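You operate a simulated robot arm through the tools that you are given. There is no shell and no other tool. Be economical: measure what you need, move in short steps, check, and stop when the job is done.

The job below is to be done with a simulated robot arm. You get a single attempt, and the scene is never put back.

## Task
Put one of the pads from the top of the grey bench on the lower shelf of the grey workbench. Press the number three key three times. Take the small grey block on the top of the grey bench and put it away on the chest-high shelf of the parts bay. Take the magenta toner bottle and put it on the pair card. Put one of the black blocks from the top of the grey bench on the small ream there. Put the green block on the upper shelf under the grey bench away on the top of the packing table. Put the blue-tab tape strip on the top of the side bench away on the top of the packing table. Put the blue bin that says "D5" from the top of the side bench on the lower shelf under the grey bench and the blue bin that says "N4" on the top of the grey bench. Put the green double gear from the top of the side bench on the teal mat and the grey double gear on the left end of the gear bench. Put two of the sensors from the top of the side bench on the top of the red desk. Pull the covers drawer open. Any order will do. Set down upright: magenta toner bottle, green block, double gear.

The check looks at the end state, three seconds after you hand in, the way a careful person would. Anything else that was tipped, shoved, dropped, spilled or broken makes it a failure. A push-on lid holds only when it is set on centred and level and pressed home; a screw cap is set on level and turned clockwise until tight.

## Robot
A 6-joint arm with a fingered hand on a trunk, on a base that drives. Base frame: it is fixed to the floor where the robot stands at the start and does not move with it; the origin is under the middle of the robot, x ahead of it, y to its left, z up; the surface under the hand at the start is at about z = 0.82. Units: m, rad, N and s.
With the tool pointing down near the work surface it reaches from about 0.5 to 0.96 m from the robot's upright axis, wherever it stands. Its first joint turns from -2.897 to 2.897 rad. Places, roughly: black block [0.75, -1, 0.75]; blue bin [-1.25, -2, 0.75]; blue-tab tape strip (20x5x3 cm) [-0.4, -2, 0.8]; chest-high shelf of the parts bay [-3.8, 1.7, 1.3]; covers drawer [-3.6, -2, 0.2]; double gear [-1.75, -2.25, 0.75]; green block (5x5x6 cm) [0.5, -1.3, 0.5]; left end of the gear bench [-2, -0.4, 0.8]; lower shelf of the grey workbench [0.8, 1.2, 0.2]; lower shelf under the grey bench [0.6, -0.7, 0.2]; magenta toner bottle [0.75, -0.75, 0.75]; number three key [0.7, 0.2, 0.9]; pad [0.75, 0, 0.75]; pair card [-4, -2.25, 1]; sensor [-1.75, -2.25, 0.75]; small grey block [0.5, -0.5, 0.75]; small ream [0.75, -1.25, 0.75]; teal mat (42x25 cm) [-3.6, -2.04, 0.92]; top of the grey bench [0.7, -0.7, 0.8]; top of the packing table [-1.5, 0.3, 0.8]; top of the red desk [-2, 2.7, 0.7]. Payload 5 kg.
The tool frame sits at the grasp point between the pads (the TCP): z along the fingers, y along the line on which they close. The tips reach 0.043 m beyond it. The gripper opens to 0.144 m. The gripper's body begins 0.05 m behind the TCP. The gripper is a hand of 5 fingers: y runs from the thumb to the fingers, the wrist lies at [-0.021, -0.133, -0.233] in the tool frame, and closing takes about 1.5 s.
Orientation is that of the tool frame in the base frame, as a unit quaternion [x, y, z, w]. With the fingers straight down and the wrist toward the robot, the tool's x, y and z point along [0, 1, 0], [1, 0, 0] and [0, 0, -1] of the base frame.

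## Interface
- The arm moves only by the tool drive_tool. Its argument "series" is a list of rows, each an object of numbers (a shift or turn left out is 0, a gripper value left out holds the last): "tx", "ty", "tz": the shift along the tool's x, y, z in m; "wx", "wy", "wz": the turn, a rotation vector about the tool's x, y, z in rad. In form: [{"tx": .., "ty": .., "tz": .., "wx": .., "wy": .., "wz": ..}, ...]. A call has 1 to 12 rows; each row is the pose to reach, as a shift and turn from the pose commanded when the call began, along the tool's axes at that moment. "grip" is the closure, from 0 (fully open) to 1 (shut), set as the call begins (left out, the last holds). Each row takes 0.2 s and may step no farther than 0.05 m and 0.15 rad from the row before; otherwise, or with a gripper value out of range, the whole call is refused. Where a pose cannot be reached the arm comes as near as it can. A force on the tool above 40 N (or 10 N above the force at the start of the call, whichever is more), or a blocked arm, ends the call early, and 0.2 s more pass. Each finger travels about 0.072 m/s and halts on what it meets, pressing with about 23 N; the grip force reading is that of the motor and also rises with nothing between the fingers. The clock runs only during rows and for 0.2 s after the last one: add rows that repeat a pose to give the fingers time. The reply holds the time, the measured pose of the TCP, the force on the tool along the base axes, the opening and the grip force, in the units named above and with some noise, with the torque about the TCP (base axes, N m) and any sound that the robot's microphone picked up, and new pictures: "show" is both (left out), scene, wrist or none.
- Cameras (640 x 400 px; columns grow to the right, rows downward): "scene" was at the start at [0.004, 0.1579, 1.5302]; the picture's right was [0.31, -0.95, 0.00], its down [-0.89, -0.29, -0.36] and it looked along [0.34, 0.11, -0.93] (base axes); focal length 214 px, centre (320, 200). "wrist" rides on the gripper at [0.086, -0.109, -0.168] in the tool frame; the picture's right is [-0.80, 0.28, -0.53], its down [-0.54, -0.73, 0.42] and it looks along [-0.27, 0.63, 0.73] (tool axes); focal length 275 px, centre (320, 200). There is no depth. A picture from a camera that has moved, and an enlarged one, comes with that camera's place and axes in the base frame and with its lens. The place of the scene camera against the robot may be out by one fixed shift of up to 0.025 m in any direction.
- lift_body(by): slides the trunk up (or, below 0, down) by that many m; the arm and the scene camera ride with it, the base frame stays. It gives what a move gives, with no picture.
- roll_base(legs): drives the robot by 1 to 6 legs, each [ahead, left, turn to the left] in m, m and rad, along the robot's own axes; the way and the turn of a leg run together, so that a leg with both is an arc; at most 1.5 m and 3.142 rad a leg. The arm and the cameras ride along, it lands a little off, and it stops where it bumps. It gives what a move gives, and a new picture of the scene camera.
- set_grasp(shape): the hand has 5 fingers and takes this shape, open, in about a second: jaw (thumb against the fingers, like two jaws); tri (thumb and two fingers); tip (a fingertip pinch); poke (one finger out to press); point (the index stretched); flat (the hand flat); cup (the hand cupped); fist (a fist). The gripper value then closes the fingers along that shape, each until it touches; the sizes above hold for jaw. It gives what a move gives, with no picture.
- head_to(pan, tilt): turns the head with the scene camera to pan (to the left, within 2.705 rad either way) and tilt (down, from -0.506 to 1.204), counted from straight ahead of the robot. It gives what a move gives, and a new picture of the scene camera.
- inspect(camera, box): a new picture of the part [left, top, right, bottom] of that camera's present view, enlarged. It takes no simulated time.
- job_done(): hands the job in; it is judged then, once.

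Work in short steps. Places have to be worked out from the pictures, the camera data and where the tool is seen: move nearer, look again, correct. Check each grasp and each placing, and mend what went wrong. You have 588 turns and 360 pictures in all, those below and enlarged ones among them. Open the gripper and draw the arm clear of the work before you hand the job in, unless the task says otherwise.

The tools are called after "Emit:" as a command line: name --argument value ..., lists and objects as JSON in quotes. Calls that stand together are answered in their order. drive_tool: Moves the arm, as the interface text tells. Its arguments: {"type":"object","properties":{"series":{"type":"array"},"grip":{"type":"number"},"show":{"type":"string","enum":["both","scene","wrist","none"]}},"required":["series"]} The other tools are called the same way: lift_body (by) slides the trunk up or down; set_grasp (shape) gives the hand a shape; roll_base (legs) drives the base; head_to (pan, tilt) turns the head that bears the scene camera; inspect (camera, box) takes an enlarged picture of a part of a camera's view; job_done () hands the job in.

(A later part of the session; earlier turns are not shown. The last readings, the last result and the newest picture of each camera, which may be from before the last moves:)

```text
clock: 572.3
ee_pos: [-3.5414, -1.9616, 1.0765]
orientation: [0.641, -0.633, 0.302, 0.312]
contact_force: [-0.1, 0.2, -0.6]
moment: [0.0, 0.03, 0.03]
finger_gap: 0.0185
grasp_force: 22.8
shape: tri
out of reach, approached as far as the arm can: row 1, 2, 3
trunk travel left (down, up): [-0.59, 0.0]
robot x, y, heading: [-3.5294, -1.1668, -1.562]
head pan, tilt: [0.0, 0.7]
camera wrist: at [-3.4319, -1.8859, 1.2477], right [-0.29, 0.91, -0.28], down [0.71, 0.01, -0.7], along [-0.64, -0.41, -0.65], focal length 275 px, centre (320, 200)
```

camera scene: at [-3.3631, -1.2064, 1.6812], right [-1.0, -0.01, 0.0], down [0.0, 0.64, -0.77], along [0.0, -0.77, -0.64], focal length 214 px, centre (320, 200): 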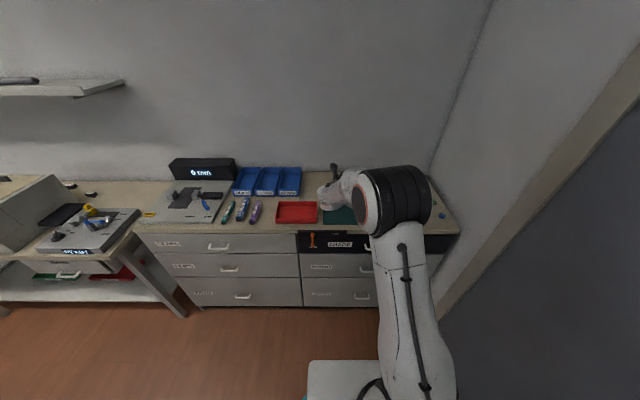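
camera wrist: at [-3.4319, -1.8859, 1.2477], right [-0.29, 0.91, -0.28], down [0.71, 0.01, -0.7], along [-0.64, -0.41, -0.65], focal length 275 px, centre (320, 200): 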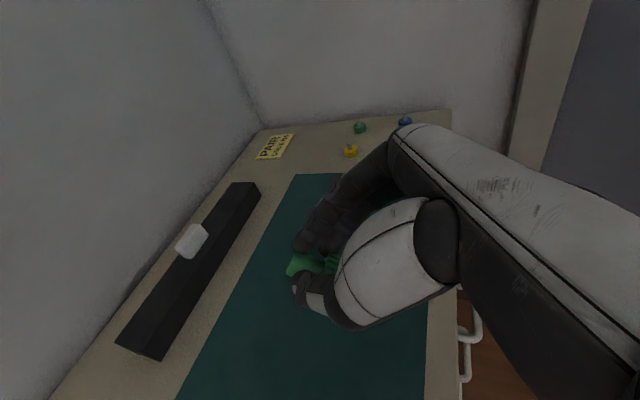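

Emit:
drive_tool --series '[{"tx": -0.025, "tz": -0.031}, {"tx": -0.05, "tz": -0.062}, {"tx": -0.08, "tz": -0.1}]' --show "none"

Emit:
drive_tool --series '[{"wy": 0.1}, {"wy": 0.2}, {"wy": 0.3}]' --show "none"

```text
clock: 573.1
ee_pos: [-3.535, -1.8466, 1.1142]
orientation: [0.644, -0.639, 0.289, 0.305]
contact_force: [-0.3, 0.1, 0.1]
moment: [-0.01, -0.01, 0.01]
finger_gap: 0.0185
grasp_force: 23.7
shape: tri
out of reach, approached as far as the arm can: row 1, 2, 3
trunk travel left (down, up): [-0.59, 0.0]
robot x, y, heading: [-3.5283, -1.167, -1.562]
head pan, tilt: [0.0, 0.7]
```

```text
clock: 573.9
ee_pos: [-3.5359, -1.8477, 1.1133]
orientation: [0.644, -0.639, 0.289, 0.305]
contact_force: [-0.5, 0.1, -0.8]
moment: [0.02, 0.02, 0.0]
finger_gap: 0.0181
grasp_force: 23.6
shape: tri
out of reach, approached as far as the arm can: row 1, 2, 3
trunk travel left (down, up): [-0.59, 0.0]
robot x, y, heading: [-3.5298, -1.1676, -1.568]
head pan, tilt: [0.0, 0.7]
```

Emit:
roll_base --legs '[[0, 0.18, 0]]'

Emit:
drive_tool --series '[{"ty": 0.045}, {"ty": 0.09}, {"ty": 0.135}, {"ty": 0.17}]' --show "none"

Emit:
drive_tool --series '[{"wy": 0.1}, {"wy": 0.2}, {"wy": 0.3}]' --show "none"

```text
clock: 575.4
ee_pos: [-3.3546, -1.8465, 1.112]
orientation: [0.645, -0.639, 0.288, 0.306]
contact_force: [0.5, -0.8, -0.5]
moment: [0.03, 0.01, -0.07]
finger_gap: 0.0186
grasp_force: 22.6
shape: tri
trunk travel left (down, up): [-0.59, 0.0]
robot x, y, heading: [-3.3503, -1.1656, -1.568]
head pan, tilt: [0.0, 0.7]
camera scene: at [-3.1831, -1.2062, 1.6811], right [-1.0, -0.01, 0.0], down [0.0, 0.64, -0.76], along [0.0, -0.76, -0.64], focal length 214 px, centre (320, 200)
```

scene: 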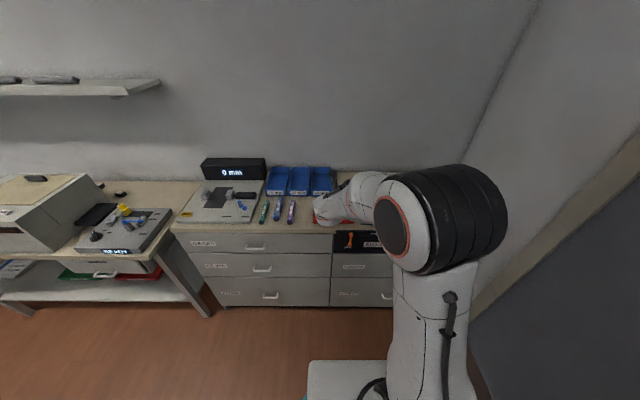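

```text
clock: 576.4
ee_pos: [-3.5226, -1.8521, 1.1346]
orientation: [0.645, -0.644, 0.283, 0.3]
contact_force: [0.4, -0.4, -0.4]
moment: [-0.01, 0.02, 0.02]
finger_gap: 0.0184
grasp_force: 23.1
shape: tri
out of reach, approached as far as the arm can: row 1, 2, 3, 4
trunk travel left (down, up): [-0.59, 0.0]
robot x, y, heading: [-3.3512, -1.1673, -1.567]
head pan, tilt: [0.0, 0.7]
```

```text
clock: 577.2
ee_pos: [-3.5205, -1.8526, 1.1345]
orientation: [0.645, -0.643, 0.283, 0.3]
contact_force: [0.3, 0.0, -0.3]
moment: [0.01, -0.01, 0.0]
finger_gap: 0.0186
grasp_force: 22.9
shape: tri
out of reach, approached as far as the arm can: row 1, 2, 3
trunk travel left (down, up): [-0.59, 0.0]
robot x, y, heading: [-3.3508, -1.1689, -1.568]
head pan, tilt: [0.0, 0.7]
```

Emit:
drive_tool --series '[{"tx": -0.035, "tz": -0.015, "ty": -0.03}, {"tx": -0.065, "tz": -0.03, "ty": -0.065}, {"tx": -0.095, "tz": -0.045, "ty": -0.1}, {"tx": -0.12, "tz": -0.06, "ty": -0.14}, {"tx": -0.12, "tz": -0.06, "ty": -0.18}, {"tx": -0.12, "tz": -0.06, "ty": -0.22}]' --show "none"

Emit:
drive_tool --series '[{"wy": 0.1}, {"wy": 0.2}, {"wy": 0.3}]' --show "wrist"

```text
clock: 578.6
ee_pos: [-3.2985, -1.7342, 1.1096]
orientation: [0.647, -0.646, 0.276, 0.296]
contact_force: [-0.1, -0.1, -0.9]
moment: [0.03, 0.05, -0.03]
finger_gap: 0.0185
grasp_force: 23.1
shape: tri
out of reach, approached as far as the arm can: row 1, 2, 3, 4, 5, 6
trunk travel left (down, up): [-0.59, 0.0]
robot x, y, heading: [-3.3483, -1.1667, -1.565]
head pan, tilt: [0.0, 0.7]
```

```text
clock: 579.4
ee_pos: [-3.2748, -1.7387, 1.2235]
orientation: [0.607, -0.603, 0.351, 0.379]
contact_force: [0.0, -1.4, -1.3]
moment: [0.01, -0.02, -0.01]
finger_gap: 0.0182
grasp_force: 23.0
shape: tri
out of reach, approached as far as the arm can: row 1, 2, 3
trunk travel left (down, up): [-0.59, 0.0]
robot x, y, heading: [-3.3477, -1.1662, -1.566]
head pan, tilt: [0.0, 0.7]
camera wrist: at [-3.1589, -1.6332, 1.3758], right [-0.29, 0.85, -0.44], down [0.7, -0.13, -0.7], along [-0.66, -0.51, -0.55], focal length 275 px, centre (320, 200)
```

wrist: 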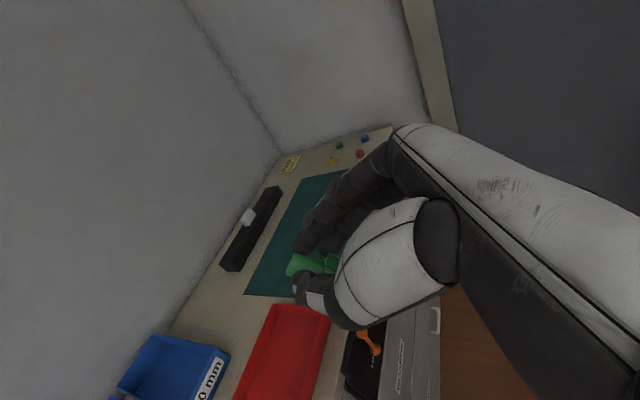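

Pitch is now ~62°. I keep this arm pose and use base and trunk to set it down: drive over the mat.

Emit:
roll_base --legs '[[0, -0.2, 0], [0.27, 0, 0]]'

Emit:
lift_body --by -0.15

Emit:
inspect --camera "wrist" --box '[0, 0, 640, 400]'

Emit:
inspect --camera "scene" --box '[270, 130, 430, 250]'

```text
clock: 582.5
ee_pos: [-3.4727, -2.0104, 1.2245]
orientation: [0.607, -0.605, 0.349, 0.379]
contact_force: [-0.1, -0.4, -1.2]
moment: [0.01, -0.01, -0.01]
finger_gap: 0.0184
grasp_force: 22.7
shape: tri
trunk travel left (down, up): [-0.59, 0.0]
robot x, y, heading: [-3.5455, -1.4399, -1.573]
head pan, tilt: [0.0, 0.7]
camera scene: at [-3.3807, -1.4797, 1.6811], right [-1.0, 0.0, 0.0], down [0.0, 0.64, -0.76], along [0.0, -0.76, -0.64], focal length 214 px, centre (320, 200)
```

scene: 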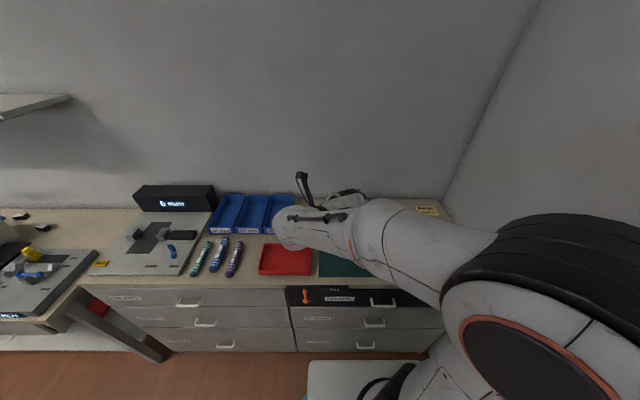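

```text
clock: 584.2
ee_pos: [-3.4739, -2.0106, 1.0748]
orientation: [0.607, -0.604, 0.35, 0.379]
contact_force: [-0.3, 0.4, 0.8]
moment: [-0.01, 0.02, -0.01]
finger_gap: 0.0185
grasp_force: 23.5
shape: tri
trunk travel left (down, up): [-0.44, 0.15]
robot x, y, heading: [-3.5492, -1.4397, -1.569]
head pan, tilt: [0.0, 0.7]
```

```text
1.00 times, centred on (320, 200) of wrist (not enlarged: the box is as wide or as high as the picture)
camera zoom: at [-3.3575, -1.9055, 1.2259], right [-0.28, 0.85, -0.44], down [0.7, -0.13, -0.7], along [-0.66, -0.51, -0.55], focal length 275 px, centre (320, 200)
```

zoom: 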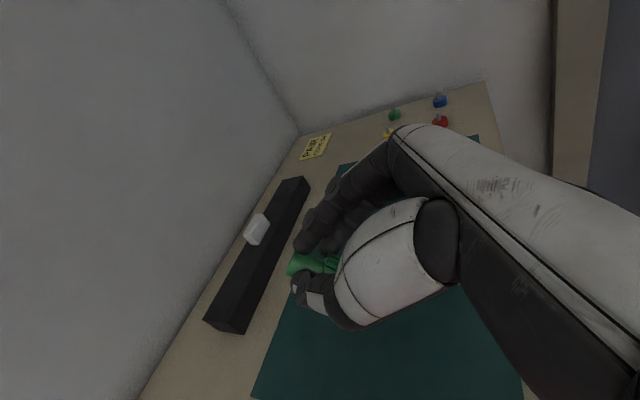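

```text
3.33 times, centred on (350, 190) of scene
camera zoom: at [-3.3808, -1.479, 1.5312], right [-1.0, 0.0, 0.0], down [0.0, 0.64, -0.76], along [0.0, -0.76, -0.64], focal length 715 px, centre (220, 233)
```

zoom: 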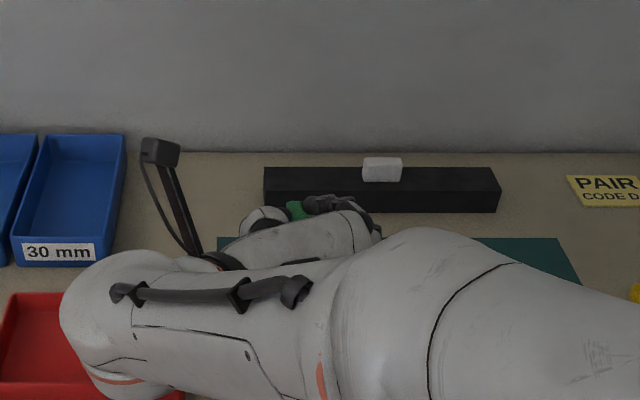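

Emit:
lift_body --by -0.07

Emit:
lift_body --by -0.015

Emit:
inspect --camera "wrist" --box '[200, 180, 400, 340]'

```text
clock: 585.3
ee_pos: [-3.4735, -2.0094, 1.0044]
orientation: [0.607, -0.605, 0.35, 0.379]
contact_force: [0.6, 0.1, 0.1]
moment: [0.02, -0.03, 0.0]
finger_gap: 0.0182
grasp_force: 22.5
shape: tri
trunk travel left (down, up): [-0.37, 0.22]
robot x, y, heading: [-3.5462, -1.435, -1.565]
head pan, tilt: [0.0, 0.7]
```

```text
clock: 585.9
ee_pos: [-3.4733, -2.0106, 0.989]
orientation: [0.606, -0.605, 0.35, 0.379]
contact_force: [0.5, -0.3, 0.4]
moment: [-0.03, 0.0, 0.06]
finger_gap: 0.0184
grasp_force: 23.2
shape: tri
trunk travel left (down, up): [-0.355, 0.235]
robot x, y, heading: [-3.5466, -1.4398, -1.563]
head pan, tilt: [0.0, 0.7]
```

```text
2.50 times, centred on (300, 260) of wrist
camera zoom: at [-3.3575, -1.9055, 1.1408], right [-0.28, 0.85, -0.44], down [0.7, -0.13, -0.7], along [-0.66, -0.51, -0.55], focal length 688 px, centre (370, 50)
```

zoom: 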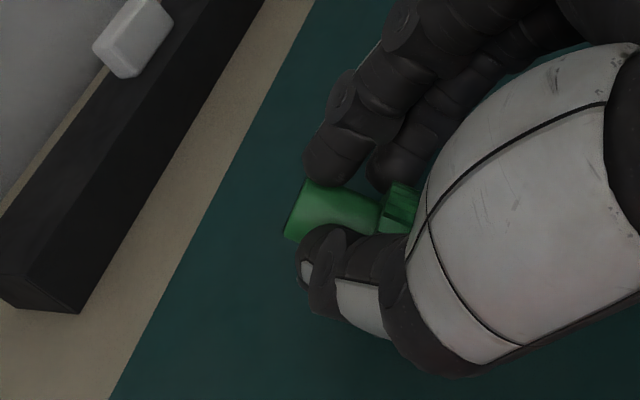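

Emit:
lift_body --by -0.006

Emit:
lift_body --by -0.006

Emit:
lift_body --by -0.005

```text
clock: 586.5
ee_pos: [-3.4733, -2.0096, 0.9836]
orientation: [0.607, -0.605, 0.349, 0.379]
contact_force: [-1.1, 0.2, -0.4]
moment: [0.01, -0.01, -0.02]
finger_gap: 0.0184
grasp_force: 23.1
shape: tri
trunk travel left (down, up): [-0.349, 0.241]
robot x, y, heading: [-3.5468, -1.4425, -1.565]
head pan, tilt: [0.0, 0.7]
```

```text
clock: 587.0
ee_pos: [-3.4731, -2.0099, 0.9763]
orientation: [0.606, -0.605, 0.35, 0.379]
contact_force: [0.8, 0.2, -0.3]
moment: [0.02, -0.03, 0.02]
finger_gap: 0.0184
grasp_force: 23.5
shape: tri
trunk travel left (down, up): [-0.343, 0.247]
robot x, y, heading: [-3.5491, -1.44, -1.574]
head pan, tilt: [0.0, 0.7]
```

```text
clock: 587.6
ee_pos: [-3.4729, -2.0111, 0.9741]
orientation: [0.606, -0.604, 0.351, 0.38]
contact_force: [-2.6, -1.6, 11.3]
moment: [-0.33, 0.1, -0.05]
finger_gap: 0.0184
grasp_force: 23.1
shape: tri
trunk travel left (down, up): [-0.338, 0.252]
robot x, y, heading: [-3.5467, -1.4379, -1.564]
head pan, tilt: [0.0, 0.7]
```

Contact matches the gear's base edge. Open slowly and look.

Emit:
drive_tool --series '[{}, {}, {}]' --grip 0.78 --show "wrist"

Emit:
inspect --camera "wrist" --box '[220, 180, 400, 340]'

```text
clock: 588.4
ee_pos: [-3.4735, -2.0109, 0.9714]
orientation: [0.607, -0.604, 0.35, 0.38]
contact_force: [0.0, -0.8, -0.3]
moment: [0.01, -0.01, 0.01]
finger_gap: 0.0316
grasp_force: 0.0
shape: tri
trunk travel left (down, up): [-0.338, 0.252]
robot x, y, heading: [-3.5464, -1.4384, -1.567]
head pan, tilt: [0.0, 0.7]
camera wrist: at [-3.3573, -1.9055, 1.1234], right [-0.28, 0.85, -0.44], down [0.7, -0.13, -0.7], along [-0.66, -0.51, -0.55], focal length 275 px, centre (320, 200)
```

wrist: 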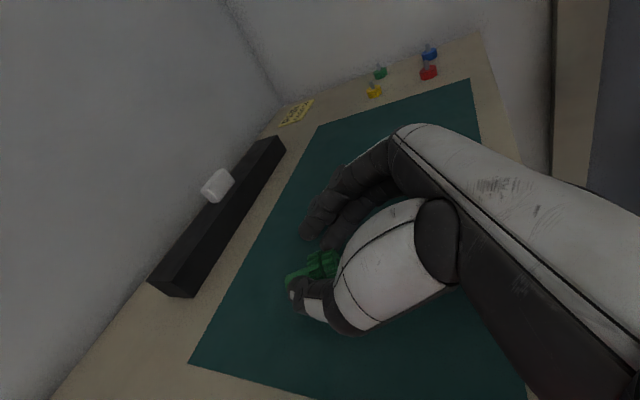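

```text
2.50 times, centred on (310, 260) of wrist
camera zoom: at [-3.3573, -1.9055, 1.1234], right [-0.28, 0.85, -0.44], down [0.7, -0.13, -0.7], along [-0.66, -0.51, -0.55], focal length 688 px, centre (345, 50)
```

zoom: 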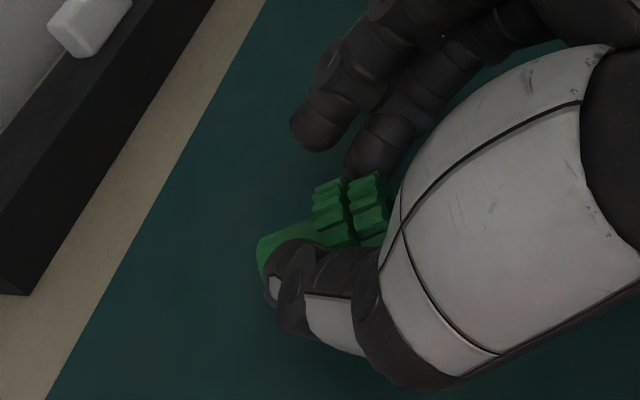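

The gear fell over again. New plan: grasp it with the hand tilted backward, then rotate a full 90° forward so it's exactly upright on release. Back off and look.

Emit:
drive_tool --series '[{"tz": 0.0}, {"tz": 0.0}]' --grip 0.4 --show "none"

Emit:
lift_body --by 0.15

Emit:
inspect --camera "wrist" --box '[150, 150, 400, 400]'

```text
clock: 589.0
ee_pos: [-3.4726, -2.0101, 0.9717]
orientation: [0.607, -0.605, 0.35, 0.379]
contact_force: [0.4, 0.2, 0.0]
moment: [0.0, -0.02, 0.01]
finger_gap: 0.0859
grasp_force: 0.0
shape: tri
trunk travel left (down, up): [-0.338, 0.252]
robot x, y, heading: [-3.5469, -1.4402, -1.569]
head pan, tilt: [0.0, 0.7]
```

```text
clock: 590.7
ee_pos: [-3.4731, -2.0101, 1.1223]
orientation: [0.606, -0.605, 0.35, 0.38]
contact_force: [1.1, -0.3, 0.1]
moment: [-0.03, -0.02, 0.0]
finger_gap: 0.0859
grasp_force: 0.0
shape: tri
trunk travel left (down, up): [-0.488, 0.102]
robot x, y, heading: [-3.5557, -1.4374, -1.567]
head pan, tilt: [0.0, 0.7]
```

```text
1.60 times, centred on (275, 275) of wrist
camera zoom: at [-3.3574, -1.9056, 1.2737], right [-0.28, 0.85, -0.44], down [0.7, -0.13, -0.7], along [-0.66, -0.51, -0.55], focal length 440 px, centre (392, 80)
```

zoom: 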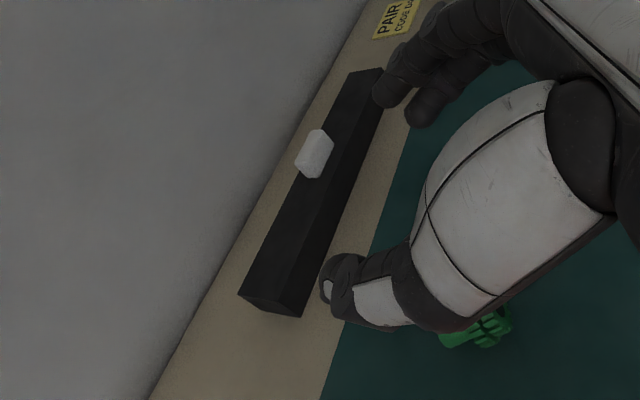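

Emit:
drive_tool --series '[{"wy": -0.14}, {"wy": -0.28}, {"wy": -0.42}, {"wy": -0.56}, {"wy": -0.7}, {"wy": -0.84}, {"wy": -0.98}, {"wy": -1.08}]' --show "wrist"

```text
clock: 592.5
ee_pos: [-3.4726, -2.0109, 1.1216]
orientation: [-0.7, 0.714, 0.012, -0.015]
contact_force: [-0.9, 0.7, 0.0]
moment: [0.01, -0.03, -0.02]
finger_gap: 0.0862
grasp_force: 0.1
shape: tri
trunk travel left (down, up): [-0.488, 0.102]
robot x, y, heading: [-3.5468, -1.4366, -1.567]
head pan, tilt: [0.0, 0.7]
camera wrist: at [-3.3607, -2.0994, 1.287], right [-0.25, 0.8, 0.54], down [0.72, 0.53, -0.45], along [-0.65, 0.28, -0.71], focal length 275 px, centre (320, 200)
```

wrist: 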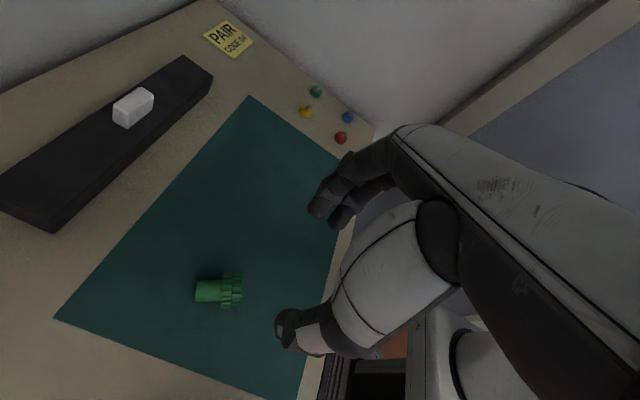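

Emit:
drive_tool --series '[{"wz": -0.14}, {"wz": -0.28}, {"wz": -0.43}]' --show "none"

Emit:
drive_tool --series '[{"wy": -0.13}, {"wy": -0.26}, {"wy": -0.38}, {"wy": -0.5}]' --show "wrist"

```text
clock: 593.3
ee_pos: [-3.4728, -2.0109, 1.1221]
orientation: [0.837, -0.547, -0.015, 0.012]
contact_force: [0.2, -0.3, 0.1]
moment: [0.01, 0.01, -0.02]
finger_gap: 0.0861
grasp_force: 0.1
shape: tri
trunk travel left (down, up): [-0.488, 0.102]
robot x, y, heading: [-3.546, -1.4406, -1.565]
head pan, tilt: [0.0, 0.7]
```

```text
clock: 594.3
ee_pos: [-3.4741, -2.0116, 1.1209]
orientation: [0.806, -0.534, -0.222, -0.125]
contact_force: [-0.8, -0.8, -0.7]
moment: [-0.01, 0.04, -0.03]
finger_gap: 0.0859
grasp_force: 0.1
shape: tri
trunk travel left (down, up): [-0.488, 0.102]
robot x, y, heading: [-3.5516, -1.4397, -1.566]
head pan, tilt: [0.0, 0.7]
camera wrist: at [-3.3079, -2.1109, 1.2227], right [-0.4, 0.29, 0.87], down [0.39, 0.91, -0.13], along [-0.83, 0.29, -0.48], focal length 275 px, centre (320, 200)
```

wrist: 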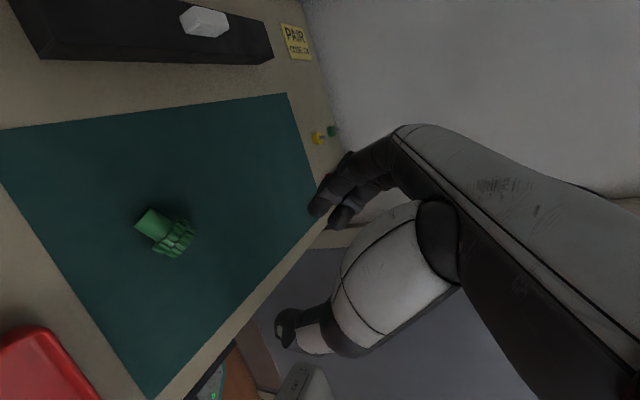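

Emit:
drive_tool --series '[{"tx": 0.035, "tz": 0.017}, {"tx": 0.07, "tz": 0.034}, {"tx": 0.1036, "ty": -0.001, "tz": 0.0494}]' --grip 0.5 --show "wrist"

```text
clock: 595.1
ee_pos: [-3.4485, -2.0712, 1.0283]
orientation: [0.806, -0.534, -0.222, -0.124]
contact_force: [0.2, 0.3, 0.4]
moment: [-0.04, -0.01, 0.01]
finger_gap: 0.0728
grasp_force: 0.0
shape: tri
trunk travel left (down, up): [-0.488, 0.102]
robot x, y, heading: [-3.5452, -1.4377, -1.566]
head pan, tilt: [0.0, 0.7]
camera wrist: at [-3.2839, -2.1723, 1.1294], right [-0.41, 0.3, 0.87], down [0.39, 0.91, -0.13], along [-0.83, 0.28, -0.48], focal length 275 px, centre (320, 200)
```

wrist: 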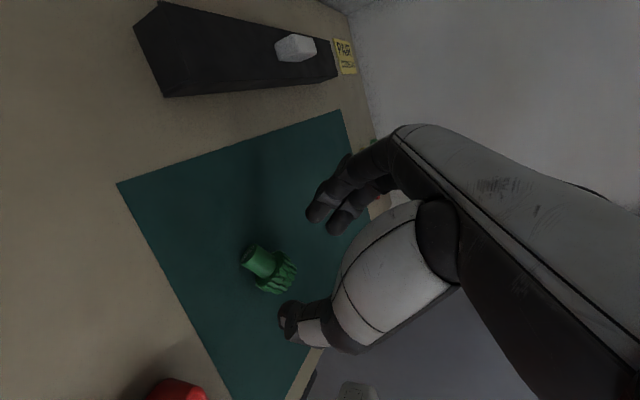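

Emit:
drive_tool --series '[{"tx": 0.012, "tz": 0.021}, {"tx": 0.022, "tz": 0.038}, {"tx": 0.025, "tz": 0.044}]' --show "wrist"

Emit:
inspect --camera "wrist" --box '[220, 180, 400, 340]'

```text
clock: 595.9
ee_pos: [-3.4511, -2.0713, 0.9776]
orientation: [0.807, -0.533, -0.221, -0.124]
contact_force: [0.1, -0.6, -0.5]
moment: [0.02, -0.02, 0.0]
finger_gap: 0.0725
grasp_force: 0.0
shape: tri
trunk travel left (down, up): [-0.488, 0.102]
robot x, y, heading: [-3.5476, -1.4371, -1.568]
head pan, tilt: [0.0, 0.7]
camera wrist: at [-3.2857, -2.1728, 1.0788], right [-0.41, 0.3, 0.87], down [0.39, 0.91, -0.13], along [-0.83, 0.28, -0.48], focal length 275 px, centre (320, 200)
```

wrist: 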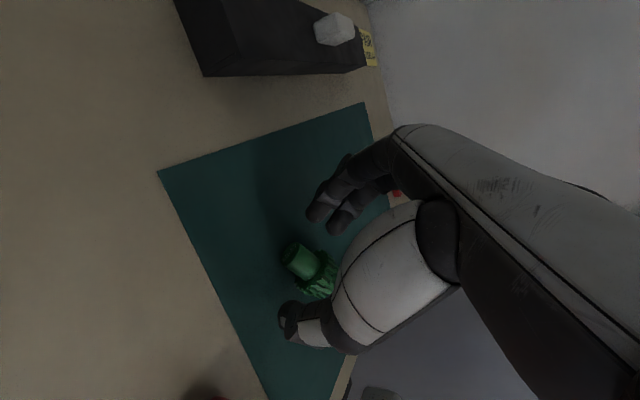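

```text
2.50 times, centred on (310, 260) of wrist
camera zoom: at [-3.2857, -2.1728, 1.0788], right [-0.41, 0.3, 0.87], down [0.39, 0.91, -0.13], along [-0.83, 0.28, -0.48], focal length 688 px, centre (345, 50)
```

zoom: 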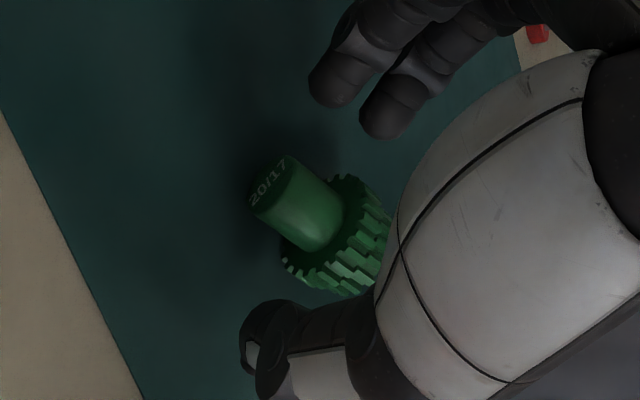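

Emit:
drive_tool --series '[{}, {}, {}, {}, {}]' --grip 1.0 --show "none"

Emit:
inspect --camera "wrist" --box '[220, 180, 400, 340]'

Emit:
lift_body --by 0.1

```text
clock: 597.1
ee_pos: [-3.4515, -2.0725, 0.977]
orientation: [0.807, -0.534, -0.221, -0.124]
contact_force: [0.2, 0.3, -0.3]
moment: [-0.01, -0.01, 0.01]
finger_gap: 0.0067
grasp_force: 22.9
shape: tri
trunk travel left (down, up): [-0.488, 0.102]
robot x, y, heading: [-3.5505, -1.4405, -1.562]
head pan, tilt: [0.0, 0.7]
```

```text
2.50 times, centred on (310, 260) of wrist
camera zoom: at [-3.2857, -2.1728, 1.0789], right [-0.41, 0.3, 0.87], down [0.39, 0.91, -0.13], along [-0.83, 0.28, -0.48], focal length 688 px, centre (345, 50)
```

zoom: 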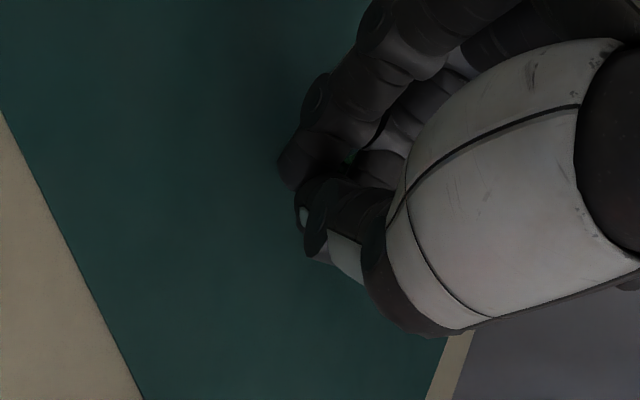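

```text
clock: 598.5
ee_pos: [-3.4511, -2.0728, 1.0769]
orientation: [0.807, -0.534, -0.221, -0.124]
contact_force: [0.0, 0.5, 0.6]
moment: [0.01, 0.0, -0.03]
finger_gap: 0.0068
grasp_force: 22.7
shape: tri
trunk travel left (down, up): [-0.588, 0.002]
robot x, y, heading: [-3.5464, -1.4373, -1.564]
head pan, tilt: [0.0, 0.7]
```

Emit:
inspect --camera "wrist" --box '[150, 150, 450, 400]'

Emit:
inspect --camera "scene" --box '[290, 150, 450, 270]'

```text
1.60 times, centred on (300, 275) of wrist
camera zoom: at [-3.2856, -2.1728, 1.1788], right [-0.41, 0.3, 0.87], down [0.39, 0.91, -0.13], along [-0.83, 0.28, -0.48], focal length 440 px, centre (352, 80)
```

zoom: 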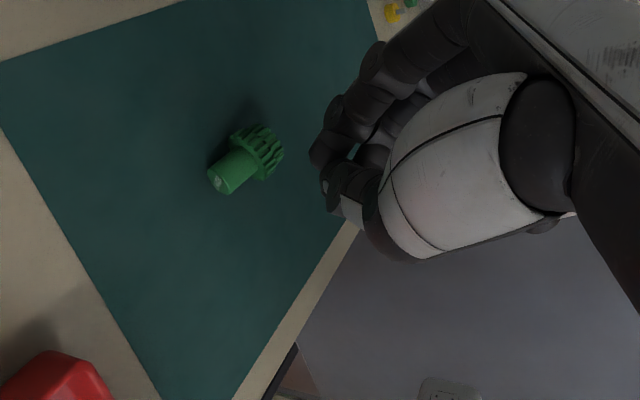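

```text
3.33 times, centred on (370, 210) of scene
camera zoom: at [-3.3806, -1.4793, 1.6791], right [-1.0, 0.0, 0.0], down [0.0, 0.64, -0.76], along [0.0, -0.76, -0.64], focal length 715 px, centre (153, 167)
```

zoom: 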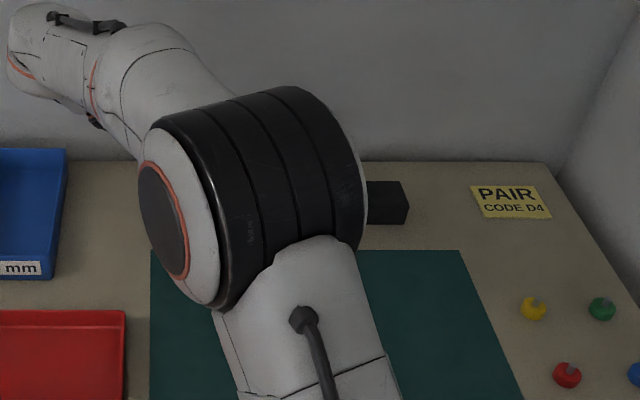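

The gear slipped out and now lies with its hub pointing left (+x). Test whether the hand can tilt sideways at yaw≈0.2, which would let me stand it up directly.

Emit:
drive_tool --series '[{"wy": 0.13}, {"wy": 0.26}, {"wy": 0.38}, {"wy": 0.5}]' --grip 0.5 --show "none"

Emit:
drive_tool --series '[{"wz": -0.14}, {"wz": -0.28}, {"wz": -0.42}, {"wz": -0.56}, {"wz": -0.7}, {"wz": -0.84}, {"wz": -0.95}]' --show "none"

Emit:
drive_tool --series '[{"wy": 0.14}, {"wy": 0.28}, {"wy": 0.42}, {"wy": 0.56}, {"wy": 0.7}, {"wy": 0.84}, {"wy": 0.98}, {"wy": 1.1}]' --show "wrist"

```text
clock: 599.5
ee_pos: [-3.4514, -2.0722, 1.0774]
orientation: [0.836, -0.548, -0.014, 0.011]
contact_force: [-0.5, -0.1, 0.7]
moment: [0.02, 0.04, -0.01]
finger_gap: 0.0714
grasp_force: 0.1
shape: tri
trunk travel left (down, up): [-0.588, 0.002]
robot x, y, heading: [-3.5493, -1.4402, -1.565]
head pan, tilt: [0.0, 0.7]
```

```text
clock: 601.1
ee_pos: [-3.4523, -2.0722, 1.0764]
orientation: [0.994, -0.104, -0.019, 0.004]
contact_force: [-0.5, 0.7, 0.3]
moment: [-0.05, 0.01, -0.01]
finger_gap: 0.0716
grasp_force: 0.0
shape: tri
trunk travel left (down, up): [-0.588, 0.002]
robot x, y, heading: [-3.5499, -1.4388, -1.572]
head pan, tilt: [0.0, 0.7]
```

```text
clock: 602.9
ee_pos: [-3.4519, -2.0729, 1.0773]
orientation: [0.857, -0.088, 0.505, 0.058]
contact_force: [-0.1, 0.3, 0.1]
moment: [0.04, 0.0, 0.0]
finger_gap: 0.0722
grasp_force: 0.1
shape: tri
out of reach, approached as far as the arm can: row 3, 4
trunk travel left (down, up): [-0.588, 0.002]
robot x, y, heading: [-3.5463, -1.4427, -1.565]
head pan, tilt: [0.0, 0.7]
camera wrist: at [-3.5314, -1.944, 1.2343], right [-0.89, -0.1, -0.44], down [0.26, 0.68, -0.69], along [0.37, -0.73, -0.58], focal length 275 px, centre (320, 200)
```

wrist: 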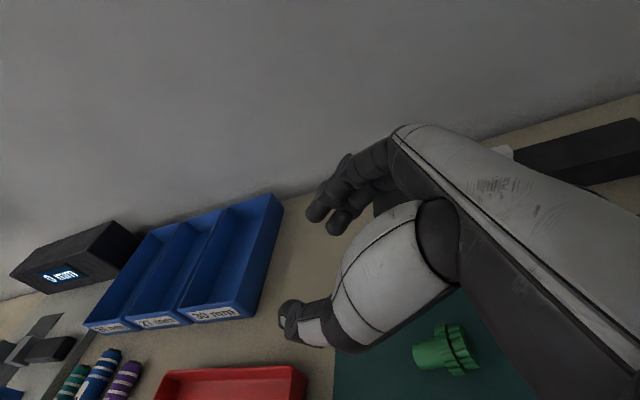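

Left tilt works; test tilting right (to approach the hub end-on, then rotate down).

Emit:
drive_tool --series '[{"wy": -0.14}, {"wy": -0.28}, {"wy": -0.42}, {"wy": -0.56}, {"wy": -0.7}, {"wy": -0.84}, {"wy": -0.98}, {"wy": -1.1}]' --show "none"

Emit:
drive_tool --series '[{"wy": -0.14}, {"wy": -0.28}, {"wy": -0.42}, {"wy": -0.56}, {"wy": -0.7}, {"wy": -0.84}, {"wy": -0.98}, {"wy": -1.12}, {"wy": -1.26}]' --show "wrist"

```text
clock: 604.9
ee_pos: [-3.426, -2.0596, 1.0714]
orientation: [0.982, -0.175, 0.071, -0.031]
contact_force: [0.4, -0.1, 0.4]
moment: [-0.02, -0.02, 0.0]
finger_gap: 0.0724
grasp_force: 0.0
shape: tri
out of reach, approached as far as the arm can: row 6
trunk travel left (down, up): [-0.588, 0.002]
robot x, y, heading: [-3.548, -1.439, -1.564]
head pan, tilt: [0.0, 0.7]
stopped in row 8: the arm was blocked; the commanded pose is now the measured one
```

```text
clock: 606.9
ee_pos: [-3.4262, -2.0623, 1.0708]
orientation: [0.834, -0.123, -0.523, -0.126]
contact_force: [0.3, 0.3, 0.6]
moment: [0.02, 0.01, -0.03]
finger_gap: 0.072
grasp_force: 0.0
shape: tri
trunk travel left (down, up): [-0.588, 0.002]
robot x, y, heading: [-3.5452, -1.4399, -1.569]
head pan, tilt: [0.0, 0.7]
camera wrist: at [-3.2121, -2.0239, 1.0744], right [0.02, -0.39, 0.92], down [-0.34, 0.86, 0.37], along [-0.94, -0.32, -0.12], focal length 275 px, centre (320, 200)
```

wrist: 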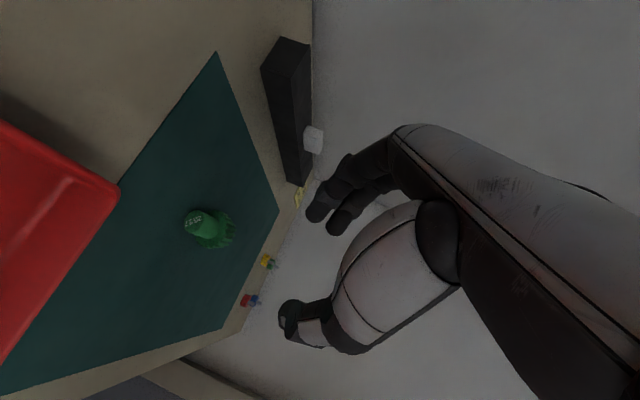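

Right tilt reaches 64°. Now align the hand with the gear's axis (small turn about vertical) and check.

Emit:
drive_tool --series '[{"wx": -0.116, "wy": -0.01, "wz": -0.054}, {"wx": -0.231, "wy": -0.02, "wz": -0.108}, {"wx": -0.347, "wy": -0.031, "wz": -0.162}]' --show "wrist"

```text
clock: 607.7
ee_pos: [-3.4241, -2.0604, 1.0712]
orientation: [0.843, 0.04, -0.535, -0.023]
contact_force: [0.7, -0.4, 0.4]
moment: [0.03, -0.02, 0.01]
finger_gap: 0.0719
grasp_force: 0.1
shape: tri
trunk travel left (down, up): [-0.588, 0.002]
robot x, y, heading: [-3.5435, -1.4387, -1.567]
head pan, tilt: [0.0, 0.7]
camera wrist: at [-3.2424, -1.9453, 1.0752], right [0.16, -0.35, 0.92], down [-0.64, 0.67, 0.37], along [-0.75, -0.65, -0.12], focal length 275 px, centre (320, 200)
```

wrist: 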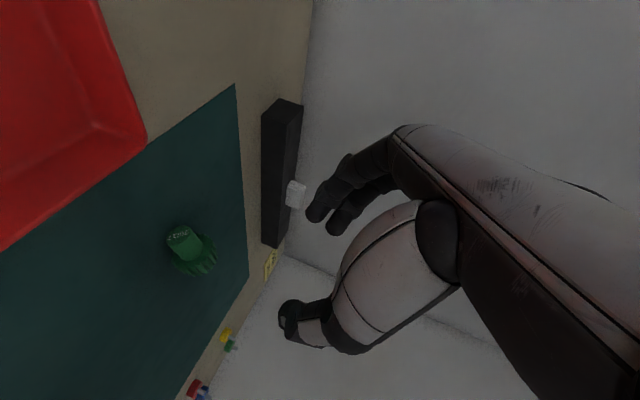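

Emit:
drive_tool --series '[{"tx": 0.03, "ty": -0.003, "tz": -0.02}, {"tx": 0.06, "ty": -0.006, "tz": -0.02}, {"tx": 0.088, "ty": -0.0072, "tz": -0.009}]' --show "wrist"

Emit:
inspect --camera "wrist" --box '[180, 180, 360, 340]'

```text
clock: 608.5
ee_pos: [-3.3799, -2.0455, 0.9963]
orientation: [0.843, 0.038, -0.536, -0.024]
contact_force: [0.1, 0.5, 0.4]
moment: [0.04, 0.0, -0.01]
finger_gap: 0.0718
grasp_force: 0.1
shape: tri
trunk travel left (down, up): [-0.588, 0.002]
robot x, y, heading: [-3.5487, -1.4396, -1.57]
head pan, tilt: [0.0, 0.7]
camera wrist: at [-3.1968, -1.9309, 1.0005], right [0.16, -0.36, 0.92], down [-0.64, 0.67, 0.37], along [-0.75, -0.65, -0.12], focal length 275 px, centre (320, 200)
```

wrist: 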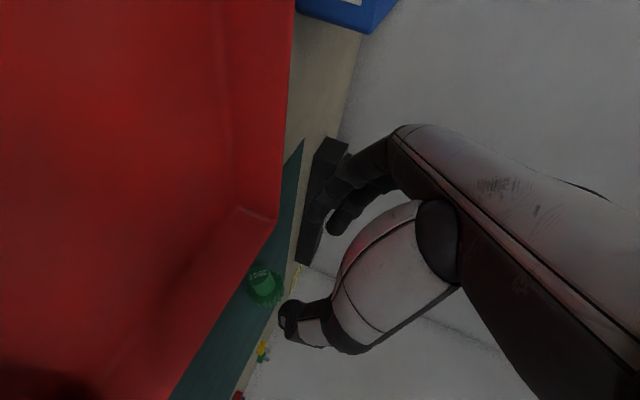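

```text
2.50 times, centred on (270, 260) of wrist
camera zoom: at [-3.1968, -1.9309, 1.0005], right [0.16, -0.36, 0.92], down [-0.64, 0.67, 0.37], along [-0.75, -0.65, -0.12], focal length 688 px, centre (445, 50)
```

zoom: 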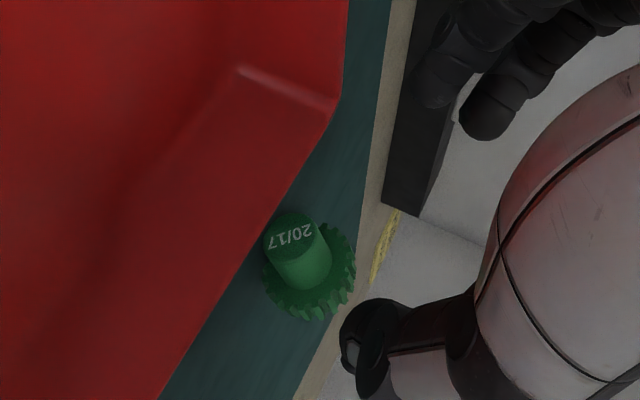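

Camera mount would foul the red tray; use 45° tilt instead (then rotate 90° to 45° the other way). Raise, re-tilt, and approach.

Emit:
drive_tool --series '[{"tx": -0.036, "tz": -0.017, "wy": 0.12}, {"tx": -0.045, "tz": -0.021, "wy": 0.24}, {"tx": -0.045, "tz": -0.021, "wy": 0.35}]' --show "wrist"

```text
clock: 609.3
ee_pos: [-3.3802, -2.0497, 1.0456]
orientation: [0.924, 0.034, -0.38, -0.029]
contact_force: [-0.6, 0.0, -0.1]
moment: [0.01, 0.02, -0.02]
finger_gap: 0.0717
grasp_force: 0.1
shape: tri
trunk travel left (down, up): [-0.588, 0.002]
robot x, y, heading: [-3.5465, -1.4346, -1.564]
head pan, tilt: [0.0, 0.7]
camera wrist: at [-3.2063, -1.9404, 1.115], right [-0.18, -0.37, 0.91], down [-0.71, 0.69, 0.14], along [-0.68, -0.62, -0.38], focal length 275 px, centre (320, 200)
```

wrist: 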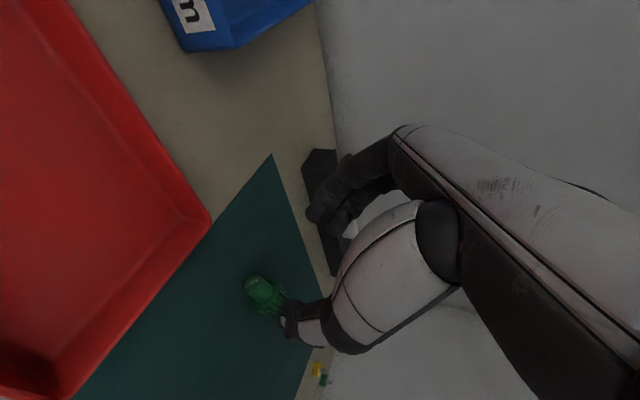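

Emit:
drive_tool --series '[{"tz": 0.04, "ty": -0.001}, {"tz": 0.075, "ty": -0.002}, {"tz": 0.095, "ty": -0.002}, {"tz": 0.102, "ty": -0.002, "tx": -0.002}]' --show "wrist"

Emit:
inspect --camera "wrist" --box '[220, 180, 400, 340]'

```text
clock: 610.3
ee_pos: [-3.4543, -2.0462, 0.9752]
orientation: [0.924, 0.035, -0.38, -0.031]
contact_force: [0.4, 0.1, -0.5]
moment: [-0.01, 0.02, -0.04]
finger_gap: 0.0718
grasp_force: 0.1
shape: tri
trunk travel left (down, up): [-0.588, 0.002]
robot x, y, heading: [-3.5475, -1.4403, -1.569]
head pan, tilt: [0.0, 0.7]
camera wrist: at [-3.28, -1.9355, 1.0434], right [-0.18, -0.37, 0.91], down [-0.71, 0.69, 0.14], along [-0.68, -0.62, -0.38], focal length 275 px, centre (320, 200)
```

wrist: 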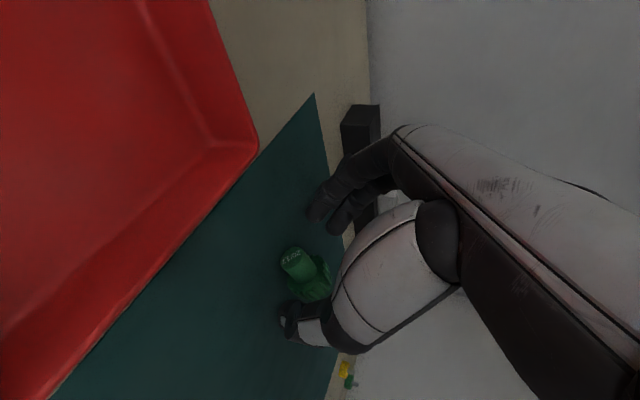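

```text
2.50 times, centred on (310, 260) of wrist
camera zoom: at [-3.28, -1.9355, 1.0434], right [-0.18, -0.37, 0.91], down [-0.71, 0.69, 0.14], along [-0.68, -0.62, -0.38], focal length 688 px, centre (345, 50)
```

zoom: 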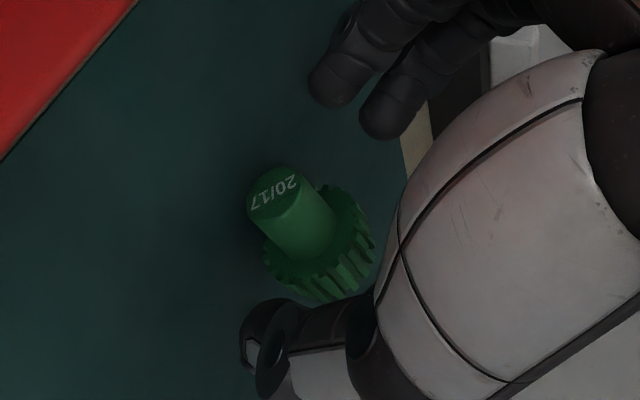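

Emit:
drive_tool --series '[{"tx": -0.004, "tz": 0.006}, {"tx": -0.005, "tz": 0.0095}]' --show "none"

Emit:
drive_tool --series '[{}, {}]' --grip 0.78 --show "none"

Emit:
inspect --camera "wrist" --box '[220, 180, 400, 340]'

```text
clock: 610.9
ee_pos: [-3.4649, -2.0461, 0.9716]
orientation: [0.924, 0.034, -0.38, -0.03]
contact_force: [-0.1, 0.1, -0.6]
moment: [0.04, 0.0, -0.05]
finger_gap: 0.0716
grasp_force: 0.0
shape: tri
trunk travel left (down, up): [-0.588, 0.002]
robot x, y, heading: [-3.5491, -1.4431, -1.568]
head pan, tilt: [0.0, 0.7]
```

```text
clock: 611.5
ee_pos: [-3.4649, -2.0454, 0.9713]
orientation: [0.923, 0.035, -0.381, -0.03]
contact_force: [0.2, 0.3, 0.5]
moment: [0.04, -0.01, 0.02]
finger_gap: 0.0321
grasp_force: 0.0
shape: tri
trunk travel left (down, up): [-0.588, 0.002]
robot x, y, heading: [-3.5459, -1.4359, -1.565]
head pan, tilt: [0.0, 0.7]
```

```text
2.50 times, centred on (310, 260) of wrist
camera zoom: at [-3.2902, -1.9357, 1.0405], right [-0.18, -0.37, 0.91], down [-0.71, 0.69, 0.14], along [-0.68, -0.62, -0.38], focal length 688 px, centre (345, 50)
```

zoom: 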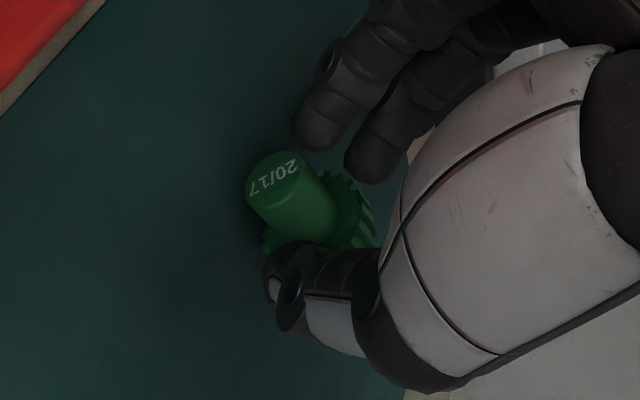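

Emit:
drive_tool --series '[{}, {}, {}, {}]' --grip 1.0 --show "none"

Emit:
inspect --camera "wrist" --box '[220, 180, 400, 340]'

```text
clock: 612.5
ee_pos: [-3.464, -2.0456, 0.9741]
orientation: [0.924, 0.033, -0.381, -0.029]
contact_force: [3.9, -0.7, 16.2]
moment: [-0.02, 0.28, 0.03]
finger_gap: 0.0054
grasp_force: 23.2
shape: tri
trunk travel left (down, up): [-0.588, 0.002]
robot x, y, heading: [-3.5453, -1.4391, -1.565]
head pan, tilt: [0.0, 0.7]
```

```text
2.50 times, centred on (310, 260) of wrist
camera zoom: at [-3.2896, -1.9355, 1.0417], right [-0.17, -0.37, 0.91], down [-0.71, 0.69, 0.14], along [-0.68, -0.63, -0.38], focal length 688 px, centre (345, 50)
```

zoom: 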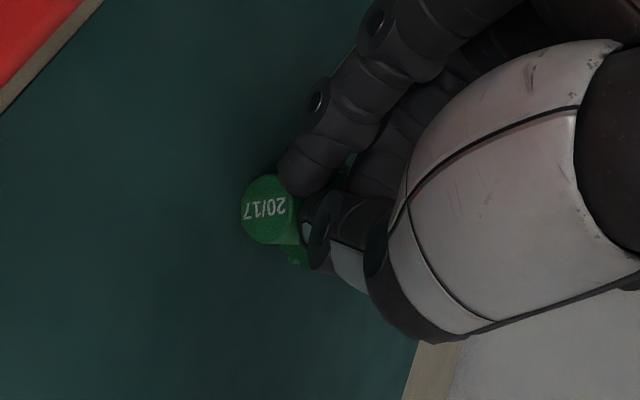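

Emit:
drive_tool --series '[{}, {}, {}, {}]' --grip 0.5 --show "none"

Emit:
drive_tool --series '[{"tz": -0.035}, {"tz": -0.07}, {"tz": -0.1}, {"tz": -0.1, "tx": -0.02, "wy": 0.13}, {"tz": -0.1, "tx": -0.02, "wy": 0.26}, {"tz": -0.1, "tx": -0.02, "wy": 0.4}]' --show "none"

Emit:
set_grasp --shape "jaw"

Emit:
drive_tool --series '[{}, {}, {}, {}]' --grip 0.5 --show "wrist"

```text
clock: 613.5
ee_pos: [-3.4663, -2.0455, 0.9706]
orientation: [0.923, 0.034, -0.382, -0.031]
contact_force: [-1.0, 1.3, -0.1]
moment: [0.02, -0.03, -0.01]
finger_gap: 0.0714
grasp_force: 0.1
shape: tri
trunk travel left (down, up): [-0.588, 0.002]
robot x, y, heading: [-3.5502, -1.4362, -1.568]
head pan, tilt: [0.0, 0.7]
```

```text
clock: 614.9
ee_pos: [-3.4074, -2.0504, 1.0563]
orientation: [0.981, 0.027, -0.188, -0.036]
contact_force: [0.3, 1.2, -0.2]
moment: [-0.04, 0.06, -0.02]
finger_gap: 0.0722
grasp_force: 0.1
shape: tri
trunk travel left (down, up): [-0.588, 0.002]
robot x, y, heading: [-3.5465, -1.4372, -1.569]
head pan, tilt: [0.0, 0.7]
```

```text
clock: 615.8
ee_pos: [-3.4076, -2.0502, 1.0559]
orientation: [0.981, 0.027, -0.189, -0.037]
contact_force: [0.1, -0.2, -0.3]
moment: [0.01, 0.0, 0.02]
finger_gap: 0.1438
grasp_force: 0.1
shape: jaw
trunk travel left (down, up): [-0.588, 0.002]
robot x, y, heading: [-3.5442, -1.4406, -1.569]
head pan, tilt: [0.0, 0.7]
```

```text
clock: 616.8
ee_pos: [-3.4082, -2.0494, 1.0567]
orientation: [0.981, 0.027, -0.19, -0.035]
contact_force: [-0.8, -0.5, 0.1]
moment: [0.0, -0.01, -0.03]
finger_gap: 0.0724
grasp_force: 0.0
shape: jaw
trunk travel left (down, up): [-0.588, 0.002]
robot x, y, heading: [-3.5475, -1.4456, -1.567]
head pan, tilt: [0.0, 0.7]
camera wrist: at [-3.2704, -1.9473, 1.1903], right [-0.53, -0.37, 0.77], down [-0.69, 0.71, -0.13], along [-0.5, -0.6, -0.63], focal length 275 px, centre (320, 200)
```

wrist: 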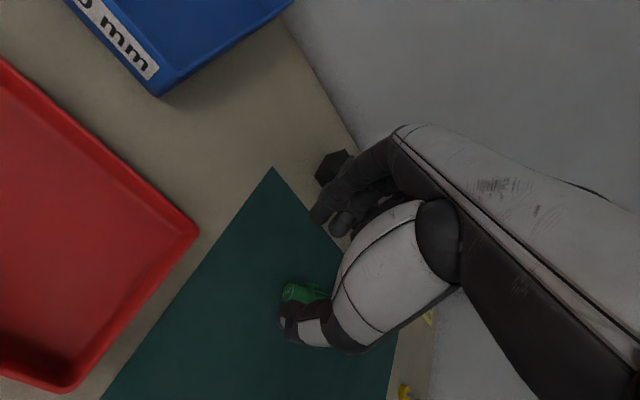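

Emit:
drive_tool --series '[{"tx": 0.04, "ty": -0.02}, {"tx": 0.07, "ty": -0.05}]' --show "none"

Emit:
inspect --camera "wrist" --box '[160, 180, 360, 380]'

```text
clock: 617.4
ee_pos: [-3.3445, -1.9925, 1.0357]
orientation: [0.981, 0.026, -0.19, -0.036]
contact_force: [0.3, -0.4, -0.2]
moment: [-0.02, 0.02, -0.04]
finger_gap: 0.0726
grasp_force: 0.1
shape: jaw
trunk travel left (down, up): [-0.588, 0.002]
robot x, y, heading: [-3.5459, -1.4388, -1.564]
head pan, tilt: [0.0, 0.7]
```

```text
2.00 times, centred on (260, 280) of wrist
camera zoom: at [-3.2071, -1.8914, 1.1684], right [-0.53, -0.37, 0.77], down [-0.69, 0.71, -0.13], along [-0.5, -0.6, -0.63], focal length 551 px, centre (440, 40)
```

zoom: 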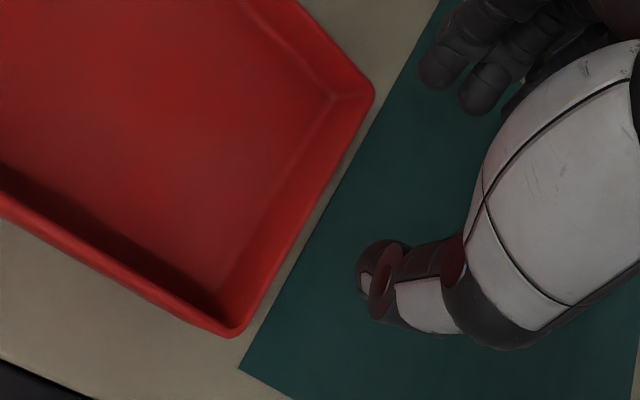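

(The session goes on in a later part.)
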